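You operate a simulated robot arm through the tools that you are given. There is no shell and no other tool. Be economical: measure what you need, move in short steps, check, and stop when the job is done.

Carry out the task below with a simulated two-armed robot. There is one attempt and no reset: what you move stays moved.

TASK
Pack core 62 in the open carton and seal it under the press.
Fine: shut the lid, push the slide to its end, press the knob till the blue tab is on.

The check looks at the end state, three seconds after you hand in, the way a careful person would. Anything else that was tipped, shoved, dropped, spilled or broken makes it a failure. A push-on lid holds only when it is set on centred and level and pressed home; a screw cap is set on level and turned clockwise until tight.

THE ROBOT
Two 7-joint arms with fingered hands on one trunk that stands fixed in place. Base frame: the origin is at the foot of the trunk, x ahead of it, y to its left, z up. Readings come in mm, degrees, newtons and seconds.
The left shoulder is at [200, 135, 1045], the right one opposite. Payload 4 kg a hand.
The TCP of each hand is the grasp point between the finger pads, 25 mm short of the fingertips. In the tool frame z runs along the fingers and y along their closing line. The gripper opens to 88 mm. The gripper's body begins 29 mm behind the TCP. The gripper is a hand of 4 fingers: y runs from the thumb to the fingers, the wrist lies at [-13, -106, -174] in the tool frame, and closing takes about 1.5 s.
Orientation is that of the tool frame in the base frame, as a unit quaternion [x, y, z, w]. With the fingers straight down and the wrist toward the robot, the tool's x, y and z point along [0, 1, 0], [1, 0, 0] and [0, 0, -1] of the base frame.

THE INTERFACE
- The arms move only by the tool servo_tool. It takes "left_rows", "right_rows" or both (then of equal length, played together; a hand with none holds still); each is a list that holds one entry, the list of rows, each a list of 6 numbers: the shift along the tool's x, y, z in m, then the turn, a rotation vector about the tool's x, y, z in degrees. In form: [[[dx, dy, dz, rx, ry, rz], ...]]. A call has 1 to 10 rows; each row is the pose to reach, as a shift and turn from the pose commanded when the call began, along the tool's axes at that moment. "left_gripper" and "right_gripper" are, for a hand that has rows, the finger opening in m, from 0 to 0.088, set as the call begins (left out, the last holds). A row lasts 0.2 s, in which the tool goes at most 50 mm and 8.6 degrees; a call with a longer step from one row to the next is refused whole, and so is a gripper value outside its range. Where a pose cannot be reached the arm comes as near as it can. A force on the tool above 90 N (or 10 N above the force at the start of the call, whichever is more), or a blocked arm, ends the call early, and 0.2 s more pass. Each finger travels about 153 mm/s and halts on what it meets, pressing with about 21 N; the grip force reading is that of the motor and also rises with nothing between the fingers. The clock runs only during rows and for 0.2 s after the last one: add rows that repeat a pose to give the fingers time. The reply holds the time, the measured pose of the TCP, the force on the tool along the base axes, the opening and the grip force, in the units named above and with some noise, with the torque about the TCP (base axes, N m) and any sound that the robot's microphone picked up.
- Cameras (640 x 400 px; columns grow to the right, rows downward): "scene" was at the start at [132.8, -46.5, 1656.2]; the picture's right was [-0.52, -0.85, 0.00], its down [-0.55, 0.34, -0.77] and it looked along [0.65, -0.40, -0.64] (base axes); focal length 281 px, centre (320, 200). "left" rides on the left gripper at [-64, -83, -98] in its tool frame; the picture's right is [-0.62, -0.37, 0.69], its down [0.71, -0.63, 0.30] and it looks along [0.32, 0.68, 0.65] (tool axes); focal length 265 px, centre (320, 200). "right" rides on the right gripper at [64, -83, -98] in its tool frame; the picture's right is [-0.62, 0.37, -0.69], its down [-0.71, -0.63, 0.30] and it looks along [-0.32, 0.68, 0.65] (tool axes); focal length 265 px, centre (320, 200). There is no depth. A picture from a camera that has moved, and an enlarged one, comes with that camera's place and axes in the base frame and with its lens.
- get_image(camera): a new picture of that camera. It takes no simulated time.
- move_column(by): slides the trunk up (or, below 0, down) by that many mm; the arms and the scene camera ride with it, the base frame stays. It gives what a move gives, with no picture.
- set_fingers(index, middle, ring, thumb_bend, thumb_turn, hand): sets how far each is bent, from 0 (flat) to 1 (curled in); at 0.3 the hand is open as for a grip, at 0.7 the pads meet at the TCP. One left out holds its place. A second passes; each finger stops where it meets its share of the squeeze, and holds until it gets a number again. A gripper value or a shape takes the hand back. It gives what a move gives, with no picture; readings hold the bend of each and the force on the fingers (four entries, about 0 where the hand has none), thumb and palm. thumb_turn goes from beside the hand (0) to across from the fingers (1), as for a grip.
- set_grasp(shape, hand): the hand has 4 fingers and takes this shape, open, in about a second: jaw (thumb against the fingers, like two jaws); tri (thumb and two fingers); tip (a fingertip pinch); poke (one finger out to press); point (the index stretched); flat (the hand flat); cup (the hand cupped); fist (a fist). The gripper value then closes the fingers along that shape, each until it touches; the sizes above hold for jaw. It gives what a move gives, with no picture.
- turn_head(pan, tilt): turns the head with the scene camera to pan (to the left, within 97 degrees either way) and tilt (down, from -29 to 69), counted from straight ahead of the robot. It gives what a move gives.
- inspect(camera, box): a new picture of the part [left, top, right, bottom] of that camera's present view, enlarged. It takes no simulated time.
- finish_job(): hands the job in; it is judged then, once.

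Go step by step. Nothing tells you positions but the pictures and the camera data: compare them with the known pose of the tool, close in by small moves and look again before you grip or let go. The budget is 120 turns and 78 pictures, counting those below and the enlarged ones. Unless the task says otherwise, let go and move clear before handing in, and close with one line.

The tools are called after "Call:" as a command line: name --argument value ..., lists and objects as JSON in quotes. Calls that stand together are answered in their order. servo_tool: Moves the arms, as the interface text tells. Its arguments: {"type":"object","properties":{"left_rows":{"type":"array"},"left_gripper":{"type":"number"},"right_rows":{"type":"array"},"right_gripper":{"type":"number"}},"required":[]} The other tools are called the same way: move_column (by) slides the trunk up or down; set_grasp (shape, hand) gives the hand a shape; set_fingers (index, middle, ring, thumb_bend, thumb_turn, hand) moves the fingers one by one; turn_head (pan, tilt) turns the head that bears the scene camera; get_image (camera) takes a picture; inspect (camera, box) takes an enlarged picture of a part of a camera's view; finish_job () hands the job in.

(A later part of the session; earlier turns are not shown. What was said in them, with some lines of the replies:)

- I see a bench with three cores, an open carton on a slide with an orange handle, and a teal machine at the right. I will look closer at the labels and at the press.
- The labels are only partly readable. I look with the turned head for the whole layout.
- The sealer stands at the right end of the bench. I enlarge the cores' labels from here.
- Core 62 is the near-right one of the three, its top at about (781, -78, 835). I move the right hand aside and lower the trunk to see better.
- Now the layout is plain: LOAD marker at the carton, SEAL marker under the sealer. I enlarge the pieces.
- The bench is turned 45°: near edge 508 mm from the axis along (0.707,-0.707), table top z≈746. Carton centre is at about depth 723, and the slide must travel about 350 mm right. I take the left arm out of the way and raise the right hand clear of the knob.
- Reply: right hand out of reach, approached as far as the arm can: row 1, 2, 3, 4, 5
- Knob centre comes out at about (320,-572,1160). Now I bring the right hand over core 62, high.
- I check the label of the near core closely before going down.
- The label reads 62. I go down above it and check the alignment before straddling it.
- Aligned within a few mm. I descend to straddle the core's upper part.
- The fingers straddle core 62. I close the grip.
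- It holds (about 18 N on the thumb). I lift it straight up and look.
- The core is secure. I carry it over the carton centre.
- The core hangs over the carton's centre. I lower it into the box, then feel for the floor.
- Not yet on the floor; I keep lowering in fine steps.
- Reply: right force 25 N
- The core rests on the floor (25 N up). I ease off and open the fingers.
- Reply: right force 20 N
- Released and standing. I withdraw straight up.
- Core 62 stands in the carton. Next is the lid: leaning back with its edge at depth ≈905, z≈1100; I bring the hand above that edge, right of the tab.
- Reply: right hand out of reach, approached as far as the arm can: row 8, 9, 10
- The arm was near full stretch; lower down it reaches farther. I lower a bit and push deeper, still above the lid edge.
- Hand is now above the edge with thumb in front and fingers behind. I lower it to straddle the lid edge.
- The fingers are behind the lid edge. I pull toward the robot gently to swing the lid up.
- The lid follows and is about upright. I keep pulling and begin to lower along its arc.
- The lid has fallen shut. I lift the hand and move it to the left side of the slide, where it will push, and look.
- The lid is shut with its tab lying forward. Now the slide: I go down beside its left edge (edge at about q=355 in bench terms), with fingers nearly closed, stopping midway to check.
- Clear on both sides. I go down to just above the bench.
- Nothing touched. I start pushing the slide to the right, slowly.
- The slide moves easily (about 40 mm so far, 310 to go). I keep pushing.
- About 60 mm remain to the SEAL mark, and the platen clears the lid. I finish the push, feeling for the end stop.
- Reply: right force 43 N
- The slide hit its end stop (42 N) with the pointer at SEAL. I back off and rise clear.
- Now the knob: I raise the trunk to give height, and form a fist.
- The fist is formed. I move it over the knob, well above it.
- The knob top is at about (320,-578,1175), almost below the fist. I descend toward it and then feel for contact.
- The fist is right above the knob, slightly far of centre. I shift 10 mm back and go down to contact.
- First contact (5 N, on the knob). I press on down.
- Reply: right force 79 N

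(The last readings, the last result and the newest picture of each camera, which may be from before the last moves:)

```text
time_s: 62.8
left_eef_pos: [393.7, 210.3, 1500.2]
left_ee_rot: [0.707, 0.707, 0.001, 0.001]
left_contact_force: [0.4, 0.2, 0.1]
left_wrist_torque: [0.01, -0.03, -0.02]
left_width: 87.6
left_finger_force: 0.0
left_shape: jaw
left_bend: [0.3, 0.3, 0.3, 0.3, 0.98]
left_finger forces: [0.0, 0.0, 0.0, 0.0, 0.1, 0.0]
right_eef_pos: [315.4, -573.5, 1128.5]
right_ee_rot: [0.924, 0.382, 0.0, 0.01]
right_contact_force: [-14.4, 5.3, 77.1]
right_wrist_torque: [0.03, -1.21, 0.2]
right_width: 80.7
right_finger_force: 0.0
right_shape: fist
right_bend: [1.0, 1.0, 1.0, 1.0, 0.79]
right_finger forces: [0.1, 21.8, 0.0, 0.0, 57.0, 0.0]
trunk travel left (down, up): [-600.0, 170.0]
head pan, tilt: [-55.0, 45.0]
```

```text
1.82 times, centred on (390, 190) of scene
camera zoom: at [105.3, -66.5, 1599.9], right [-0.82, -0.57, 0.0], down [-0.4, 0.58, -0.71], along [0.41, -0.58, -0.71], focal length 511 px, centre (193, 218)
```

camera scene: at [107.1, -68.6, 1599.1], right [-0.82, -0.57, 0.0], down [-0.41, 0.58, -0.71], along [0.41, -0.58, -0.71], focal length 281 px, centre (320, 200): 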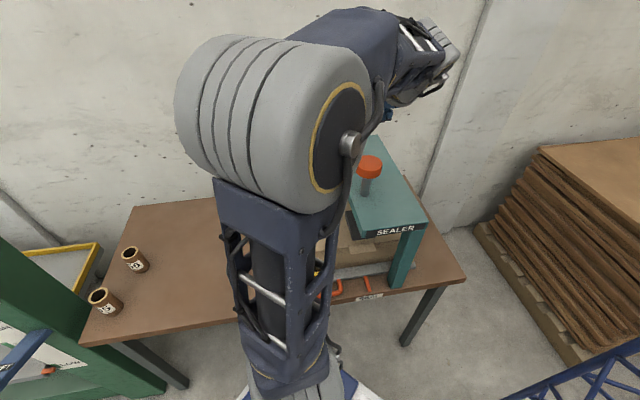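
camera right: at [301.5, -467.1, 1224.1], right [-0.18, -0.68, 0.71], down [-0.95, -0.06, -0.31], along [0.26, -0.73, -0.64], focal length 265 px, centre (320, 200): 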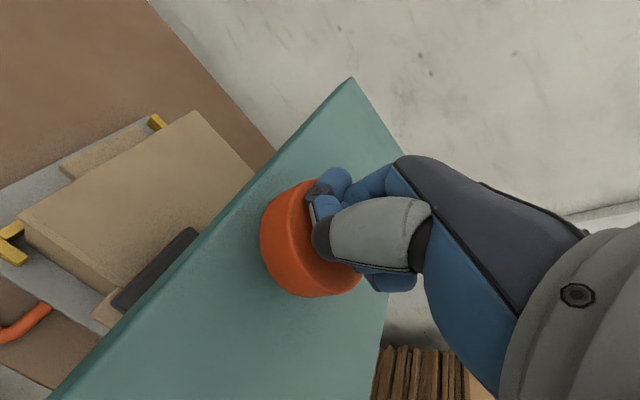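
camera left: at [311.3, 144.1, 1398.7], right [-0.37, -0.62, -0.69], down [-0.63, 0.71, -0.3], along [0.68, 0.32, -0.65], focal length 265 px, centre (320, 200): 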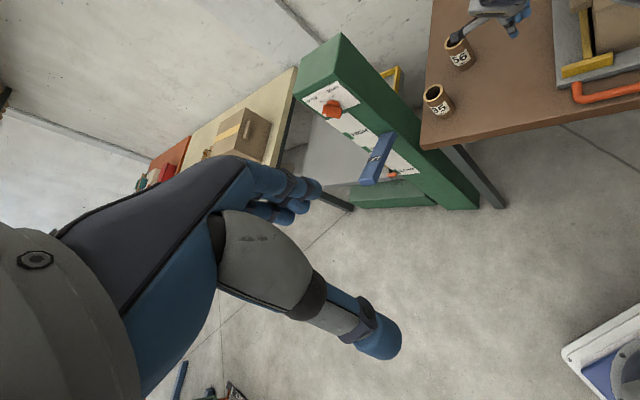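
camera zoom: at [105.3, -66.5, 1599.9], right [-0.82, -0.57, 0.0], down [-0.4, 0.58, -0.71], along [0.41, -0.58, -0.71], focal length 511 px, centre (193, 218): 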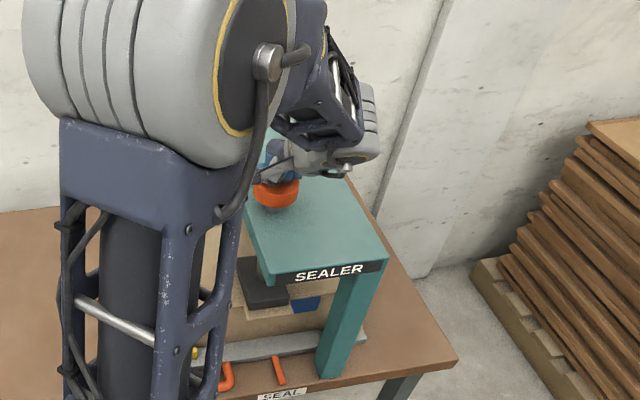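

The knob went down with 77 N and something blue has appeared under the sealer. I look closer at it.

Call:
inspect --camera "scene" --box '[345, 195, 425, 265]'

```text
5.71 times, centred on (385, 230) of scene
camera zoom: at [105.3, -66.5, 1599.9], right [-0.82, -0.57, 0.0], down [-0.4, 0.58, -0.71], along [0.41, -0.58, -0.71], focal length 1605 px, centre (-51, 29)
```

zoom: 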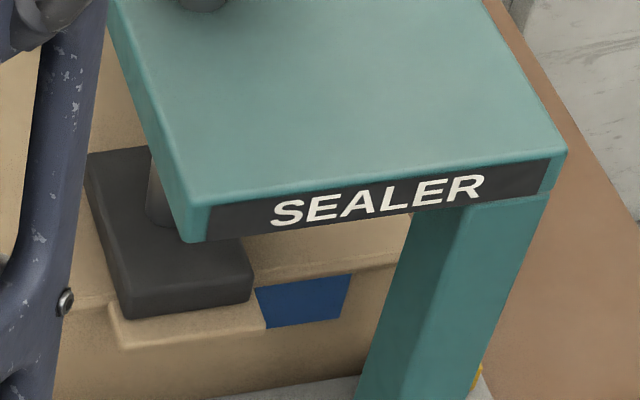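

The blue tab is on the carton front, stuck from lid to wall. I lift the fist straight up off the knob and check.

Call:
servo_tool --right_rows '[[[0, 0, -0.015, 0, 0, 0], [0, 0, -0.03, 0, 0, 0], [0, 0, -0.05, 0, 0, 0], [0, 0, -0.08, 0, 0, 0], [0, 0, -0.12, 0, 0, 0], [0, 0, -0.155, 0, 0, 0], [0, 0, -0.155, 0, 0, 0]]]'

Call:
inspect --camera "scene" --box '[320, 130, 440, 280]'

Call:
get_image --camera "right"

```text
time_s: 64.4
left_eef_pos: [394.8, 208.0, 1499.1]
left_ee_rot: [0.708, 0.706, 0.0, 0.0]
left_contact_force: [-0.4, 0.4, -0.4]
left_wrist_torque: [0.01, 0.01, 0.0]
left_width: 87.6
left_finger_force: 0.1
left_shape: jaw
left_bend: [0.3, 0.3, 0.3, 0.3, 0.98]
left_finger forces: [0.0, 0.1, 0.0, 0.0, 0.1, 0.1]
right_eef_pos: [317.7, -569.3, 1274.9]
right_ee_rot: [0.924, 0.383, 0.0, 0.0]
right_contact_force: [-0.6, -0.5, -0.3]
right_wrist_torque: [-0.02, 0.01, -0.01]
right_width: 0.1
right_finger_force: 0.2
right_shape: fist
right_bend: [1.0, 1.0, 1.0, 0.86, 0.85]
right_finger forces: [0.0, 0.1, 0.1, 0.1, 0.0, 0.0]
trunk travel left (down, up): [-600.0, 170.0]
head pan, tilt: [-55.0, 45.0]
```

```text
2.67 times, centred on (380, 205) of scene
camera zoom: at [107.0, -68.6, 1599.1], right [-0.82, -0.57, 0.0], down [-0.41, 0.58, -0.71], along [0.41, -0.58, -0.71], focal length 749 px, centre (160, 187)
```

zoom: 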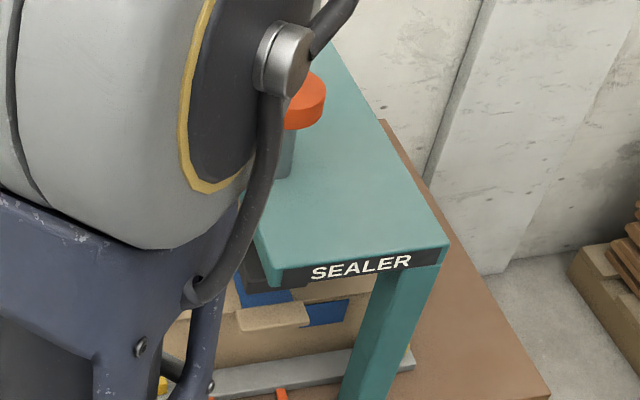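

```text
13 pictures are left
camera right: at [304.6, -464.8, 1373.2], right [-0.18, -0.7, 0.69], down [-0.95, -0.06, -0.3], along [0.25, -0.71, -0.65], focal length 265 px, centre (320, 200)
```

right: 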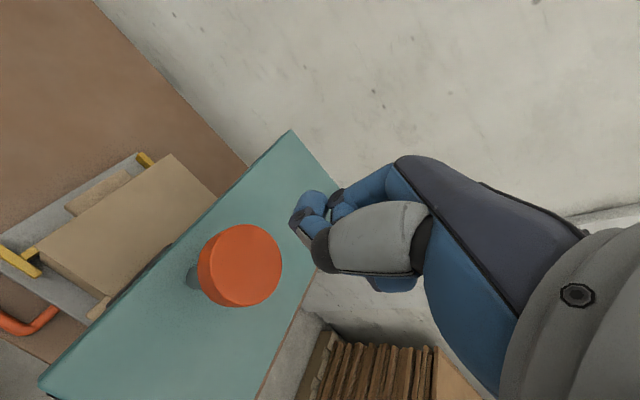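

The knob has sprung back and blue tape remains on the carton's front. I move the arm aside for one last full look.

Call:
servo_tool --right_rows '[[[0.04, 0, 0, 0, 0, 0], [0.085, 0, 0, 0, 0, 0], [0.13, 0, 0, 0, 0, 0], [0.175, 0, 0, 0, 0, 0], [0.22, 0, 0, 0, 0, 0], [0.265, 0, 0, 0, 0, 0], [0.31, 0, 0, 0, 0, 0], [0.355, 0, 0, 0, 0, 0], [0.4, 0, 0, 0, 0, 0], [0.44, 0, 0, 0, 0, 0]]]'

Call:
get_image --camera "scene"

Call:
inspect --camera "scene" --box '[290, 150, 440, 310]'

```text
time_s: 66.6
left_eef_pos: [394.2, 207.4, 1499.9]
left_ee_rot: [0.707, 0.707, 0.0, 0.0]
left_contact_force: [0.2, 0.6, -0.1]
left_wrist_torque: [-0.02, -0.05, 0.01]
left_width: 87.6
left_finger_force: 0.0
left_shape: jaw
left_bend: [0.3, 0.3, 0.3, 0.3, 0.98]
left_finger forces: [0.0, 0.0, 0.1, 0.0, 0.1, 0.0]
right_eef_pos: [630.5, -259.9, 1275.5]
right_ee_rot: [0.924, 0.383, 0.0, 0.001]
right_contact_force: [-0.4, 0.2, -1.4]
right_wrist_torque: [-0.04, 0.0, 0.02]
right_width: 0.1
right_finger_force: 0.1
right_shape: fist
right_bend: [1.0, 1.0, 1.0, 0.86, 0.85]
right_finger forces: [0.1, 0.1, 0.0, 0.1, 0.0, 0.0]
trunk travel left (down, up): [-600.0, 170.0]
head pan, tilt: [-55.0, 45.0]
```

```text
12 pictures are left
camera scene: at [106.7, -68.7, 1599.1], right [-0.82, -0.57, 0.0], down [-0.41, 0.58, -0.71], along [0.41, -0.58, -0.71], focal length 281 px, centre (320, 200)
```

scene: 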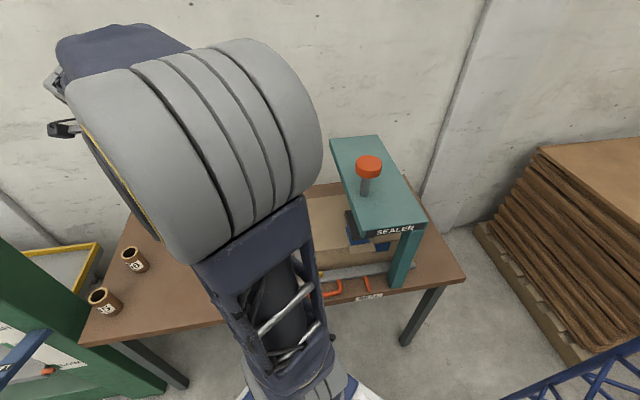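

```text
2.50 times, centred on (365, 230) of scene
camera zoom: at [106.7, -68.7, 1599.1], right [-0.82, -0.57, 0.0], down [-0.41, 0.58, -0.71], along [0.41, -0.58, -0.71], focal length 702 px, centre (208, 125)
```

zoom: 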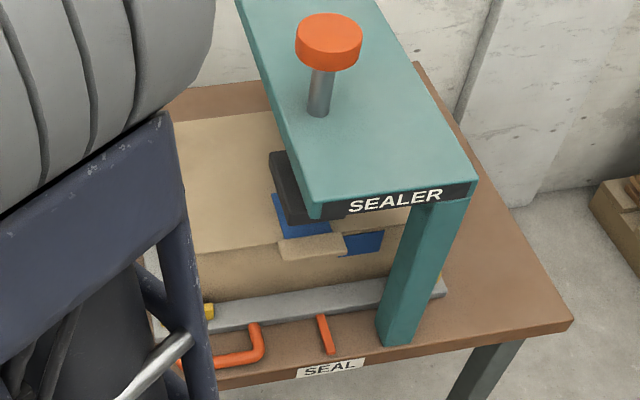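

The lid is shut with the blue tab on it, the slide pointer is at SEAL and the other cores stand undisturbed. I hand it in.

Call:
finish_job

```text
The job is handed in.
```

Core 62 is in the carton with the lid shut, the slide is at its end stop by the SEAL mark, the blue tab is on, and the hands are clear.
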